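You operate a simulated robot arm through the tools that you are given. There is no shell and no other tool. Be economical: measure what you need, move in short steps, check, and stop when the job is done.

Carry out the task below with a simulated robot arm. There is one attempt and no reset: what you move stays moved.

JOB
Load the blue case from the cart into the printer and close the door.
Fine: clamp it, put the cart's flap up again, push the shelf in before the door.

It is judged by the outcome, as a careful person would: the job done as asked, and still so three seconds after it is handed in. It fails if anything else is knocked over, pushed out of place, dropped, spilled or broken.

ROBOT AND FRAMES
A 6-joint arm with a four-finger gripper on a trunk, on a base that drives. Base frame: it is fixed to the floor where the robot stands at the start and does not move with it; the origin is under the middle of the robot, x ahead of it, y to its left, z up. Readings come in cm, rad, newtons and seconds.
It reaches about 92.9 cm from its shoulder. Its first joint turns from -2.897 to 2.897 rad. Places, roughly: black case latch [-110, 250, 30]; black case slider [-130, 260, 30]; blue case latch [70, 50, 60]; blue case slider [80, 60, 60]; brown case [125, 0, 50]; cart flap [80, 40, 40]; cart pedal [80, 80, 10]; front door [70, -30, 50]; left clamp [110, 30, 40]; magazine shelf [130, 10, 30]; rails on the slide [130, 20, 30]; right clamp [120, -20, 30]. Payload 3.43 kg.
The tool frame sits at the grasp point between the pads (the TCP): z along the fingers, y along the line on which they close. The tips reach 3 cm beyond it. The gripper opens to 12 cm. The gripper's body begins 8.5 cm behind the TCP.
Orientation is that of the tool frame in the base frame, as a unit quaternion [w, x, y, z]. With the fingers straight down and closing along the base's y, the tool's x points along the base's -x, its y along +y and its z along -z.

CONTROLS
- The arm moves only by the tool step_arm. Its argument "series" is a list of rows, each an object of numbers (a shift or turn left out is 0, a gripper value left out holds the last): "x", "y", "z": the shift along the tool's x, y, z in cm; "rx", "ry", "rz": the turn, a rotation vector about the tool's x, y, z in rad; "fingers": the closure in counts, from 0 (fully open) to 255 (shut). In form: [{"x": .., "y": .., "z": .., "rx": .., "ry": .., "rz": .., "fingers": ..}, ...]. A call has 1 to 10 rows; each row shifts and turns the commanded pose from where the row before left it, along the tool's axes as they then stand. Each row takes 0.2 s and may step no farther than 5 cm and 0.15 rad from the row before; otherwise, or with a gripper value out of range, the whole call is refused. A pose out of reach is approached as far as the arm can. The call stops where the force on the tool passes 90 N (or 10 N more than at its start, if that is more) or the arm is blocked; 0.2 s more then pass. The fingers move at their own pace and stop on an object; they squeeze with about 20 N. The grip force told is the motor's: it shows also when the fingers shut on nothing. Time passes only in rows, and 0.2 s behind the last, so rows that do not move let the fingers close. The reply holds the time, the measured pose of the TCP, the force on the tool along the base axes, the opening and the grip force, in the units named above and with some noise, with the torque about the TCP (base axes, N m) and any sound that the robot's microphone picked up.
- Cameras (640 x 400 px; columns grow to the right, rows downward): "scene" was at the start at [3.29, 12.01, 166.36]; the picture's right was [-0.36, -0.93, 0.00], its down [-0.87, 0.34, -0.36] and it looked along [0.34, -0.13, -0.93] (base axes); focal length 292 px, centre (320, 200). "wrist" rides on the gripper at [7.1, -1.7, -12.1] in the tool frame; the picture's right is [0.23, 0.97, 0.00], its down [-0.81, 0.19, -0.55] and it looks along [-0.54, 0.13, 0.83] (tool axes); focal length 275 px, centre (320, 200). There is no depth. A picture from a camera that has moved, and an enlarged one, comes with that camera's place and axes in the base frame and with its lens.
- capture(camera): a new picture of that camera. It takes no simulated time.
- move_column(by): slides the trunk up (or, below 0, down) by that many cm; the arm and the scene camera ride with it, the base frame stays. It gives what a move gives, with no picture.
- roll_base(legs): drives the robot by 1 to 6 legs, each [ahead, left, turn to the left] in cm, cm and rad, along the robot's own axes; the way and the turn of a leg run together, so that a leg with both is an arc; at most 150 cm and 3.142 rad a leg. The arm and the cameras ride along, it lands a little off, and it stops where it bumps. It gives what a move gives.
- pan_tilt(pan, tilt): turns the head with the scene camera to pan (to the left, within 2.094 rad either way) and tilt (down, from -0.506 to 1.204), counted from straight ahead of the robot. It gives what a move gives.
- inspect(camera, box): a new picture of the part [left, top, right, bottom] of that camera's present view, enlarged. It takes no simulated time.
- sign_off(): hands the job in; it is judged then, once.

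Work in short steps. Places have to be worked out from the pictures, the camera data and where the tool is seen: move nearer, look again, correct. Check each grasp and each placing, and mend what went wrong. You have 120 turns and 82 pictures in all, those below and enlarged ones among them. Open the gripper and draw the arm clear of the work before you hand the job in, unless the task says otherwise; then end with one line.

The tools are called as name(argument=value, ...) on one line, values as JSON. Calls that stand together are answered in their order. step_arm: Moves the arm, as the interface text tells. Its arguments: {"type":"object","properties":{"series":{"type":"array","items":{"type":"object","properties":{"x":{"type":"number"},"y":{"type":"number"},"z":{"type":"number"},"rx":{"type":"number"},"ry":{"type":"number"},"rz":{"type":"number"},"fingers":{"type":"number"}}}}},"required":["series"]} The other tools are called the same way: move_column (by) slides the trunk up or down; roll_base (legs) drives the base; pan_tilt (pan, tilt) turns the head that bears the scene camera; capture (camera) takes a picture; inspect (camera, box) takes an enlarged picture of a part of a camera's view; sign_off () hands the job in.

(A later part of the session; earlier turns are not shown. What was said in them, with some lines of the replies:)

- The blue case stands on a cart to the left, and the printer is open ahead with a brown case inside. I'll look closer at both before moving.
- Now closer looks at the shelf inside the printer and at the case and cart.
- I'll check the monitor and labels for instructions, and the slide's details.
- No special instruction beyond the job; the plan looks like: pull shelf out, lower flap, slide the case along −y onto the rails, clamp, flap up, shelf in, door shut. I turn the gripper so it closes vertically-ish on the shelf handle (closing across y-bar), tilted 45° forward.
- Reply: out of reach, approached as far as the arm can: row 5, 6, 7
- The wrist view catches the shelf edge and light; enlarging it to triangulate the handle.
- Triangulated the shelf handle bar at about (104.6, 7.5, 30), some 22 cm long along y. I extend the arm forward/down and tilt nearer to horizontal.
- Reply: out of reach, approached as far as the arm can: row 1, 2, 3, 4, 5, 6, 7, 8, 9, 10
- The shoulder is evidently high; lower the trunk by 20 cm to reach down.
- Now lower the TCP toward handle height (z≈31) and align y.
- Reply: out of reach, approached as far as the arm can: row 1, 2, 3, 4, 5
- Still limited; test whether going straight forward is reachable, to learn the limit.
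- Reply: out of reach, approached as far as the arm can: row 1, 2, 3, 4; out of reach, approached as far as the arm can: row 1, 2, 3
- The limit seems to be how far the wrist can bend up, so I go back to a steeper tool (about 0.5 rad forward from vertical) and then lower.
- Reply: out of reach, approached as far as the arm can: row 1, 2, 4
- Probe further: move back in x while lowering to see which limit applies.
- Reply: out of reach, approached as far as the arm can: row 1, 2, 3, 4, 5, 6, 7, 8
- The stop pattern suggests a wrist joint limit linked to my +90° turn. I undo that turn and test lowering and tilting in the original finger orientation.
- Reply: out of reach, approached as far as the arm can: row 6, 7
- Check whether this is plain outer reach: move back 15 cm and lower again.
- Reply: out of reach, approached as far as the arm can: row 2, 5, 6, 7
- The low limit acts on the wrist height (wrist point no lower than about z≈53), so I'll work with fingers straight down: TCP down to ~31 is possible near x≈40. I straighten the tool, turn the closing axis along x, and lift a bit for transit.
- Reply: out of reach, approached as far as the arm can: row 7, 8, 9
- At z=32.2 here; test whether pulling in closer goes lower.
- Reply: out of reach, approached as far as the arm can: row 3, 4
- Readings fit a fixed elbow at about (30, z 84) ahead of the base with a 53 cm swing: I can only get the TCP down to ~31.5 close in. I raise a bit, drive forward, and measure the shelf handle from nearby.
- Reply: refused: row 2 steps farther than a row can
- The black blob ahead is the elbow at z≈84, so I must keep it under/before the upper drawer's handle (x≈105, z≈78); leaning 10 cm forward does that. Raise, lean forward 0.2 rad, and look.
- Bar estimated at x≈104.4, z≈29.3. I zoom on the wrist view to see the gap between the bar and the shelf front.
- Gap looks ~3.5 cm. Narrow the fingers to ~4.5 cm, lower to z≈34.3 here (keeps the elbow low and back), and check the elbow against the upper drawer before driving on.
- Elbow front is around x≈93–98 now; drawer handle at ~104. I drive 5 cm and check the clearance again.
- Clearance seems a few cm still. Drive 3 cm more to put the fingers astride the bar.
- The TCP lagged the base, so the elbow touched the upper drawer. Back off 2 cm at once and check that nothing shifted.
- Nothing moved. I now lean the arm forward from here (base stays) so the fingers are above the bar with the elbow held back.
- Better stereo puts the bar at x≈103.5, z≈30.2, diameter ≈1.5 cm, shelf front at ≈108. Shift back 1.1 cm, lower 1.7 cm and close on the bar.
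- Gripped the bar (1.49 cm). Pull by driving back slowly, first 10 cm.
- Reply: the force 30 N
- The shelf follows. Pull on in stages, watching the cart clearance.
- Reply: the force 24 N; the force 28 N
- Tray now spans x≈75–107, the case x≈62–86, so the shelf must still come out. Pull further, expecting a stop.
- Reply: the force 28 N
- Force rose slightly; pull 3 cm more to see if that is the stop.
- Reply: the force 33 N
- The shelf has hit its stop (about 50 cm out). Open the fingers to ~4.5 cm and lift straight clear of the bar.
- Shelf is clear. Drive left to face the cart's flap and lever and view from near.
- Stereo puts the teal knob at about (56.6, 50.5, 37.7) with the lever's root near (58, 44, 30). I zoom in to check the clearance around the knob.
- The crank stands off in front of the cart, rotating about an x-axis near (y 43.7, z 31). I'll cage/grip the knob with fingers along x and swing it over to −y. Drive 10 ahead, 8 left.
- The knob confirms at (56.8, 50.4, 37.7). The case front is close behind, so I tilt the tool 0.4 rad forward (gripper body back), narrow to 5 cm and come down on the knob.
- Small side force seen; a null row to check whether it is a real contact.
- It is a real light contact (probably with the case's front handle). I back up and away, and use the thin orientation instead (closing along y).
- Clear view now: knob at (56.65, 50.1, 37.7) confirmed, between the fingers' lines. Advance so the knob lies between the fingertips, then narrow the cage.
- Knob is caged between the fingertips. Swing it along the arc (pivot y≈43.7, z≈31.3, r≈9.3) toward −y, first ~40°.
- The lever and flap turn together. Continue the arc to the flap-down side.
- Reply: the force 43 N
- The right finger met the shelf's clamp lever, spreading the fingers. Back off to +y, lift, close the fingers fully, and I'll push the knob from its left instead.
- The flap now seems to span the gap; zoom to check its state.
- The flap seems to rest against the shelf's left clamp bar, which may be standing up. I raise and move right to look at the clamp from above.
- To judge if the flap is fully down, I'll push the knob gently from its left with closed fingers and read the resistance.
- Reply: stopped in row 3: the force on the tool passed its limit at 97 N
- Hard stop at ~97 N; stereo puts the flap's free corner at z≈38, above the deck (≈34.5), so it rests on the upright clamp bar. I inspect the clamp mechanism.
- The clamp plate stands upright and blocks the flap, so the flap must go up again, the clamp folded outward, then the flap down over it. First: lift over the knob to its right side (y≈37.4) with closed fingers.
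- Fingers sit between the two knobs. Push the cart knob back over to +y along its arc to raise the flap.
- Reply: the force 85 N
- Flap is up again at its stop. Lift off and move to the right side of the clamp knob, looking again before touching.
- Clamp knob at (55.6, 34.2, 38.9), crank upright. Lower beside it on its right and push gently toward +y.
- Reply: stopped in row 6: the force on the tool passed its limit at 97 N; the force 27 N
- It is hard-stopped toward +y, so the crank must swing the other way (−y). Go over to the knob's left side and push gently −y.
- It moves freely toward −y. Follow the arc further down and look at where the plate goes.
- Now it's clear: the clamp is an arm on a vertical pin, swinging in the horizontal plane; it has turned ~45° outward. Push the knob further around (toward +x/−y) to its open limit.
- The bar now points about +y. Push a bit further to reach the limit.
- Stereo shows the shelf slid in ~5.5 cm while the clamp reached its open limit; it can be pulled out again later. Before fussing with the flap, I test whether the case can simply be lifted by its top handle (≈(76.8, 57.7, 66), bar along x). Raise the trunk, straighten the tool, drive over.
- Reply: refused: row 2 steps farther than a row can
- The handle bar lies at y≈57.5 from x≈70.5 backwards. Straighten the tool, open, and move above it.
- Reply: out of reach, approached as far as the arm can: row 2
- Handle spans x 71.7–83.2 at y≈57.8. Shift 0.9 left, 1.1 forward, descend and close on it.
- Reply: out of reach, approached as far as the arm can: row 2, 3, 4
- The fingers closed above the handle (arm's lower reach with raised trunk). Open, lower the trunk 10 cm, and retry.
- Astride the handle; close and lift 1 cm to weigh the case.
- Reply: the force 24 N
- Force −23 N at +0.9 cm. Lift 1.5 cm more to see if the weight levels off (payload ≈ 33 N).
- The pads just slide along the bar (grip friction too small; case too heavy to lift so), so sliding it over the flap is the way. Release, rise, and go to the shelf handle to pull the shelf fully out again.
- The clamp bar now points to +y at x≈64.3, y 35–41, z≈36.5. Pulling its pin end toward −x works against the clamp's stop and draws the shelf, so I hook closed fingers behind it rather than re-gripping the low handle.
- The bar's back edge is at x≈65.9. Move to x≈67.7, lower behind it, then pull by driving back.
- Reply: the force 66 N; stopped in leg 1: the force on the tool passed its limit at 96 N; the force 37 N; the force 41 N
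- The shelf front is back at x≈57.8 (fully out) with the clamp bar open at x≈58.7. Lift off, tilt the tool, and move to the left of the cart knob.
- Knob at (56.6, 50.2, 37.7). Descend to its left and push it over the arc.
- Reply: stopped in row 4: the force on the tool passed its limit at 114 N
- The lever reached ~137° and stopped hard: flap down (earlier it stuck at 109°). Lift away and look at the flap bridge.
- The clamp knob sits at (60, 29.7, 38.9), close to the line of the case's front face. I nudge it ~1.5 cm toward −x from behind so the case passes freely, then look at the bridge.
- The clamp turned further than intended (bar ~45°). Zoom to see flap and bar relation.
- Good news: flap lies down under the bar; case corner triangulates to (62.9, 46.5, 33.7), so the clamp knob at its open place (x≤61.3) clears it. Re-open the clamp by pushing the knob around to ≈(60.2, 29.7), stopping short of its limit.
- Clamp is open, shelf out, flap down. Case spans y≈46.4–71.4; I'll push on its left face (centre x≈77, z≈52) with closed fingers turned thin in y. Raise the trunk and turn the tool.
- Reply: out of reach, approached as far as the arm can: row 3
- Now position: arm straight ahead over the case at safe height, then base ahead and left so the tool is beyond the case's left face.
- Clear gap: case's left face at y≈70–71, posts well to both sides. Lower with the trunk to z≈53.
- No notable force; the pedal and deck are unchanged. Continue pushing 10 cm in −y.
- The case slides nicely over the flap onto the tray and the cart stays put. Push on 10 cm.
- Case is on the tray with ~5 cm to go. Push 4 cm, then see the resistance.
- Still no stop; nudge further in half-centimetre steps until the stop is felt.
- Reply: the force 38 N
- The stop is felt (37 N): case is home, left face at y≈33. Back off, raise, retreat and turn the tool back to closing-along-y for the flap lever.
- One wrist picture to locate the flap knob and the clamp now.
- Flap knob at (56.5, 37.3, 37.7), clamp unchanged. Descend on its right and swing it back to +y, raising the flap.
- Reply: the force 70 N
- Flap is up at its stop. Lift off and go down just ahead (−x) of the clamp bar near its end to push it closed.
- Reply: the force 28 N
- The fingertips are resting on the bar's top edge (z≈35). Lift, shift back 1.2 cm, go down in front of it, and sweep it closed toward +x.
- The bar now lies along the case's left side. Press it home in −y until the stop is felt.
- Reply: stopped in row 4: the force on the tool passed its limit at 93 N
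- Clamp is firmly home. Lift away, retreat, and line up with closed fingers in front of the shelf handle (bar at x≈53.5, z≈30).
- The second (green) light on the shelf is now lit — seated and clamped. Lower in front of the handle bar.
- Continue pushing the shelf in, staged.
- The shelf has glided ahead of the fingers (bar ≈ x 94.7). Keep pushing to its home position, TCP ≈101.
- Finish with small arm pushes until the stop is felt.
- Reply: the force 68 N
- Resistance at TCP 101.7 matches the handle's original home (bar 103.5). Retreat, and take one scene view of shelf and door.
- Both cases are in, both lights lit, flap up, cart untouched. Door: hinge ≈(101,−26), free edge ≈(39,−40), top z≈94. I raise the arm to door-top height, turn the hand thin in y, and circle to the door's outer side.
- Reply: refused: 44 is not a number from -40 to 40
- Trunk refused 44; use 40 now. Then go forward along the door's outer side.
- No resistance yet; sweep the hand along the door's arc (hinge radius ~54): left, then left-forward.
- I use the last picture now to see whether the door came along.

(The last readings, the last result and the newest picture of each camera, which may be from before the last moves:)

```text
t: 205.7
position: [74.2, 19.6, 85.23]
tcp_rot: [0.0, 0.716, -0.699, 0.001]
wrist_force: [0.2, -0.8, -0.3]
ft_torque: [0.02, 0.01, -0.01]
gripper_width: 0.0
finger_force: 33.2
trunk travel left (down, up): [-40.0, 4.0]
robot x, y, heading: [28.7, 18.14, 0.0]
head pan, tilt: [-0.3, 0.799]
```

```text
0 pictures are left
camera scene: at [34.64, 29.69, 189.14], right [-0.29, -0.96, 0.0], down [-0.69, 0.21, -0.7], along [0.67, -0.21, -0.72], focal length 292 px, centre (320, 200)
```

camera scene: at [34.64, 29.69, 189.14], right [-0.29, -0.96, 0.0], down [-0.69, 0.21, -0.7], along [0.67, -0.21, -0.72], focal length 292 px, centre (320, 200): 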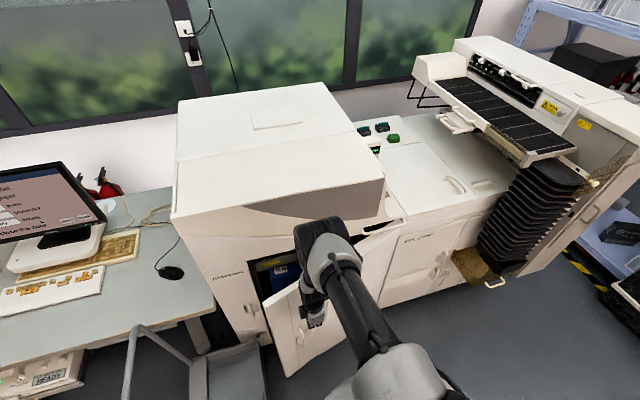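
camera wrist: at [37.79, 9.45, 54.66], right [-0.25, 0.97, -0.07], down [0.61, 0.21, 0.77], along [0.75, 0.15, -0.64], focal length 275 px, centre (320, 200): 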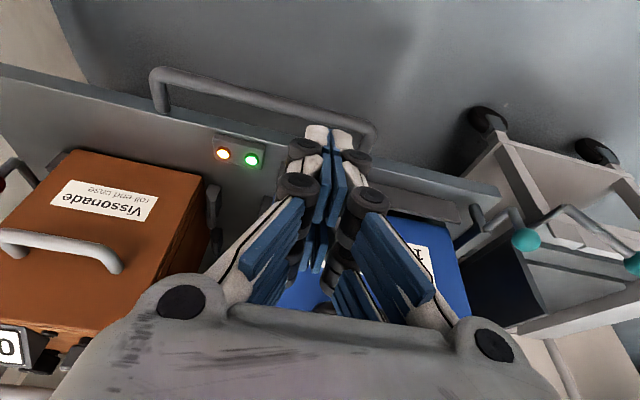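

The door followed and is ~30° from shut. Back off, turn the hand to the forward-tilted posture, lower to mid-door height for the final push.

roll_base(legs=[[-14, 2, 0]])

step_arm(series=[{"rz": 0.15}, {"rz": 0.15}, {"rz": 0.15}, {"rz": 0.15}, {"rz": 0.15}, {"rz": 0.15}, {"rz": 0.15}, {"rz": 0.15}, {"rz": 0.15}, {"rz": 0.15}])

step_arm(series=[{"rz": 0.08}, {"ry": -0.1}, {"ry": -0.1}, {"ry": -0.1}, {}])

move_column(by=-25)

step_arm(series=[{"x": -3, "z": 0.9}, {"x": -3, "z": 0.9}, {"x": -3, "z": 0.9}, {}])

```text
t: 207.0
position: [59.93, 21.54, 85.18]
tcp_rot: [-0.001, 0.717, -0.697, 0.002]
wrist_force: [-0.3, 0.2, -0.1]
ft_torque: [0.0, -0.02, -0.01]
gripper_width: 0.01
finger_force: 33.1
trunk travel left (down, up): [-40.0, 4.0]
robot x, y, heading: [14.49, 20.33, 0.003]
head pan, tilt: [-0.3, 0.799]
```

```text
t: 209.2
position: [60.03, 21.66, 85.09]
tcp_rot: [0.0, -0.047, 0.999, -0.001]
wrist_force: [1.1, 1.4, 0.0]
ft_torque: [0.03, -0.01, -0.02]
gripper_width: 0.0
finger_force: 33.2
trunk travel left (down, up): [-40.0, 4.0]
robot x, y, heading: [14.57, 20.08, 0.007]
head pan, tilt: [-0.3, 0.799]
```

```text
t: 210.4
position: [60.06, 21.59, 85.2]
tcp_rot: [0.152, -0.008, 0.988, 0.0]
wrist_force: [0.1, 0.0, -0.2]
ft_torque: [-0.02, 0.0, 0.01]
gripper_width: 0.0
finger_force: 33.1
trunk travel left (down, up): [-40.0, 4.0]
robot x, y, heading: [14.42, 19.89, 0.003]
head pan, tilt: [-0.3, 0.799]
```

```text
t: 213.0
position: [60.06, 21.56, 60.14]
tcp_rot: [0.15, -0.009, 0.989, 0.0]
wrist_force: [0.4, -0.4, -0.7]
ft_torque: [-0.01, 0.02, -0.01]
gripper_width: 0.02
finger_force: 32.8
trunk travel left (down, up): [-15.0, 29.0]
robot x, y, heading: [14.97, 20.55, 0.007]
head pan, tilt: [-0.3, 0.799]
```

```text
t: 214.0
position: [69.18, 21.86, 60.44]
tcp_rot: [0.151, -0.008, 0.989, 0.0]
wrist_force: [-0.4, -1.1, -0.7]
ft_torque: [0.03, -0.01, 0.02]
gripper_width: 0.0
finger_force: 33.7
trunk travel left (down, up): [-15.0, 29.0]
robot x, y, heading: [14.38, 19.78, 0.003]
head pan, tilt: [-0.3, 0.799]
```

Keep the base clear of the cart: shift right 12 cm, reach left with the arm, then push forward in stages.

roll_base(legs=[[0, -12.5, 0]])

step_arm(series=[{"y": 4}, {"y": 4}])

roll_base(legs=[[15, 0, 0]])

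roll_base(legs=[[10, 0, 0]])

roll_base(legs=[[5, 0, 0]])

```text
t: 215.2
position: [69.14, 9.53, 60.36]
tcp_rot: [0.151, -0.008, 0.989, 0.001]
wrist_force: [0.3, 0.0, 0.3]
ft_torque: [0.01, -0.01, -0.02]
gripper_width: 0.0
finger_force: 33.3
trunk travel left (down, up): [-15.0, 29.0]
robot x, y, heading: [14.44, 8.05, -0.003]
head pan, tilt: [-0.3, 0.799]
```

```text
t: 215.8
position: [69.22, 17.57, 60.2]
tcp_rot: [0.151, -0.007, 0.989, -0.001]
wrist_force: [-0.6, 0.7, -0.2]
ft_torque: [0.03, 0.01, -0.02]
gripper_width: 0.03
finger_force: 33.4
trunk travel left (down, up): [-15.0, 29.0]
robot x, y, heading: [14.9, 7.87, 0.0]
head pan, tilt: [-0.3, 0.799]
```

```text
t: 217.2
position: [84.32, 17.55, 60.14]
tcp_rot: [0.15, -0.008, 0.989, 0.0]
wrist_force: [0.6, 0.1, -0.4]
ft_torque: [0.0, 0.0, -0.01]
gripper_width: 0.01
finger_force: 33.1
trunk travel left (down, up): [-15.0, 29.0]
robot x, y, heading: [29.86, 7.69, 0.005]
head pan, tilt: [-0.3, 0.799]
```

```text
t: 218.4
position: [94.11, 17.6, 60.19]
tcp_rot: [0.15, -0.008, 0.989, 0.0]
wrist_force: [0.5, 0.8, -0.4]
ft_torque: [0.0, 0.0, -0.02]
gripper_width: 0.0
finger_force: 33.4
trunk travel left (down, up): [-15.0, 29.0]
robot x, y, heading: [39.73, 7.93, 0.006]
head pan, tilt: [-0.3, 0.799]
```

```text
t: 219.4
position: [96.48, 17.75, 59.12]
tcp_rot: [0.123, -0.01, 0.992, 0.002]
wrist_force: [-1.5, -0.4, 0.0]
ft_torque: [0.0, 0.04, 0.01]
gripper_width: 0.01
finger_force: 33.2
trunk travel left (down, up): [-15.0, 29.0]
robot x, y, heading: [44.37, 7.82, 0.002]
head pan, tilt: [-0.3, 0.799]
stopped in leg 1: the force on the tool passed its limit at 93 N (the readings are from after the stop); the commanded pose is now the measured one
```

Stopped at tip x≈98 with 93 N, which fits a shut door (just in front of the handles at ~102.7). Verify by pushing nearer the free edge: equal stop x means the door is flush.

step_arm(series=[{"x": 3, "z": -0.8}, {"y": 4}, {"y": 4}, {"x": -2, "z": 0.55}, {"x": -1, "z": 0.27}, {"x": -0.7, "z": 0.2}, {"x": -0.7, "z": 0.2}, {"x": -0.7, "z": 0.2}])

```text
t: 220.8
position: [94.74, 25.45, 58.17]
tcp_rot: [0.109, -0.017, 0.994, -0.003]
wrist_force: [-10.4, -0.2, -6.6]
ft_torque: [-0.08, 0.37, 0.11]
gripper_width: 0.0
finger_force: 33.7
out of reach, approached as far as the arm can: row 5
trunk travel left (down, up): [-15.0, 29.0]
robot x, y, heading: [44.31, 7.91, 0.006]
head pan, tilt: [-0.3, 0.799]
stopped in row 7: the force on the tool passed its limit at 95 N (the readings are from after the stop); the commanded pose is now the measured one
```

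Stop is 1.9 cm nearer here — perhaps a door handle, perhaps the door's still ajar. Probe at y≈5 to get the true slope.

step_arm(series=[{"x": 3, "z": -0.7}, {"y": -4.5}, {"y": -4.5}, {"y": -4.5}, {"y": -4.5}, {"y": -2.5}, {"x": -3, "z": 0.66}])

step_arm(series=[{"x": -0.7, "z": 0.15}, {"x": -0.7, "z": 0.15}, {"x": -0.7, "z": 0.15}, {"x": -0.7, "z": 0.15}, {"x": -0.7, "z": 0.15}, {"x": -0.7, "z": 0.15}, {"x": -0.7, "z": 0.15}, {"x": -0.7, "z": 0.15}])

```text
t: 222.4
position: [94.62, 5.01, 58.56]
tcp_rot: [0.106, -0.015, 0.994, -0.001]
wrist_force: [-19.4, 0.5, 4.5]
ft_torque: [-0.03, 0.28, -0.14]
gripper_width: 0.01
finger_force: 33.5
trunk travel left (down, up): [-15.0, 29.0]
robot x, y, heading: [44.22, 8.02, 0.002]
head pan, tilt: [-0.3, 0.799]
```

```text
t: 223.1
position: [94.35, 4.99, 57.76]
tcp_rot: [0.09, -0.012, 0.996, -0.001]
wrist_force: [-14.9, 1.6, -9.9]
ft_torque: [0.03, -1.24, -0.17]
gripper_width: 0.0
finger_force: 33.6
out of reach, approached as far as the arm can: row 3
trunk travel left (down, up): [-15.0, 29.0]
robot x, y, heading: [43.91, 8.2, 0.003]
head pan, tilt: [-0.3, 0.799]
stopped in row 3: the force on the tool passed its limit at 96 N (the readings are from after the stop); the commanded pose is now the measured one
```

Equal stops at y=5 and y=25 (tip x≈96.2): the door is flush shut. Back straight off, open the gripper and draw clear.

step_arm(series=[{"x": 3, "z": -0.5}, {"x": 3, "z": -0.5}, {"fingers": 0}, {}, {}])

roll_base(legs=[[-40, 0, 0]])

step_arm(series=[{}, {}, {}])

```text
t: 224.3
position: [88.95, 4.88, 57.59]
tcp_rot: [0.096, -0.013, 0.995, -0.001]
wrist_force: [-0.3, -0.6, 0.1]
ft_torque: [0.02, 0.0, -0.01]
gripper_width: 5.81
finger_force: 0.0
trunk travel left (down, up): [-15.0, 29.0]
robot x, y, heading: [44.59, 8.17, 0.007]
head pan, tilt: [-0.3, 0.799]
```

```text
t: 226.8
position: [48.32, 4.93, 57.78]
tcp_rot: [0.096, -0.015, 0.995, -0.002]
wrist_force: [0.7, 0.0, 0.1]
ft_torque: [0.03, -0.01, -0.02]
gripper_width: 11.99
finger_force: 0.1
trunk travel left (down, up): [-15.0, 29.0]
robot x, y, heading: [3.73, 7.6, 0.007]
head pan, tilt: [-0.3, 0.799]
```

```text
t: 227.6
position: [48.44, 4.77, 57.68]
tcp_rot: [0.095, -0.015, 0.995, -0.001]
wrist_force: [0.4, 0.4, 0.3]
ft_torque: [-0.02, -0.03, 0.0]
gripper_width: 11.99
finger_force: 0.0
trunk travel left (down, up): [-15.0, 29.0]
robot x, y, heading: [3.48, 7.5, 0.015]
head pan, tilt: [-0.3, 0.799]
```

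The gripper is open, the arm and base are clear, and every step is done, so I hand in.

sign_off()

```text
The job is handed in.
```

The blue case is in the printer and clamped (the shelf's green light came on), the cart's flap is up, the shelf is pushed in, and the door is shut. I had no pictures left to see the door closed; I confirmed it by touch, with equal stops at two points across its face.
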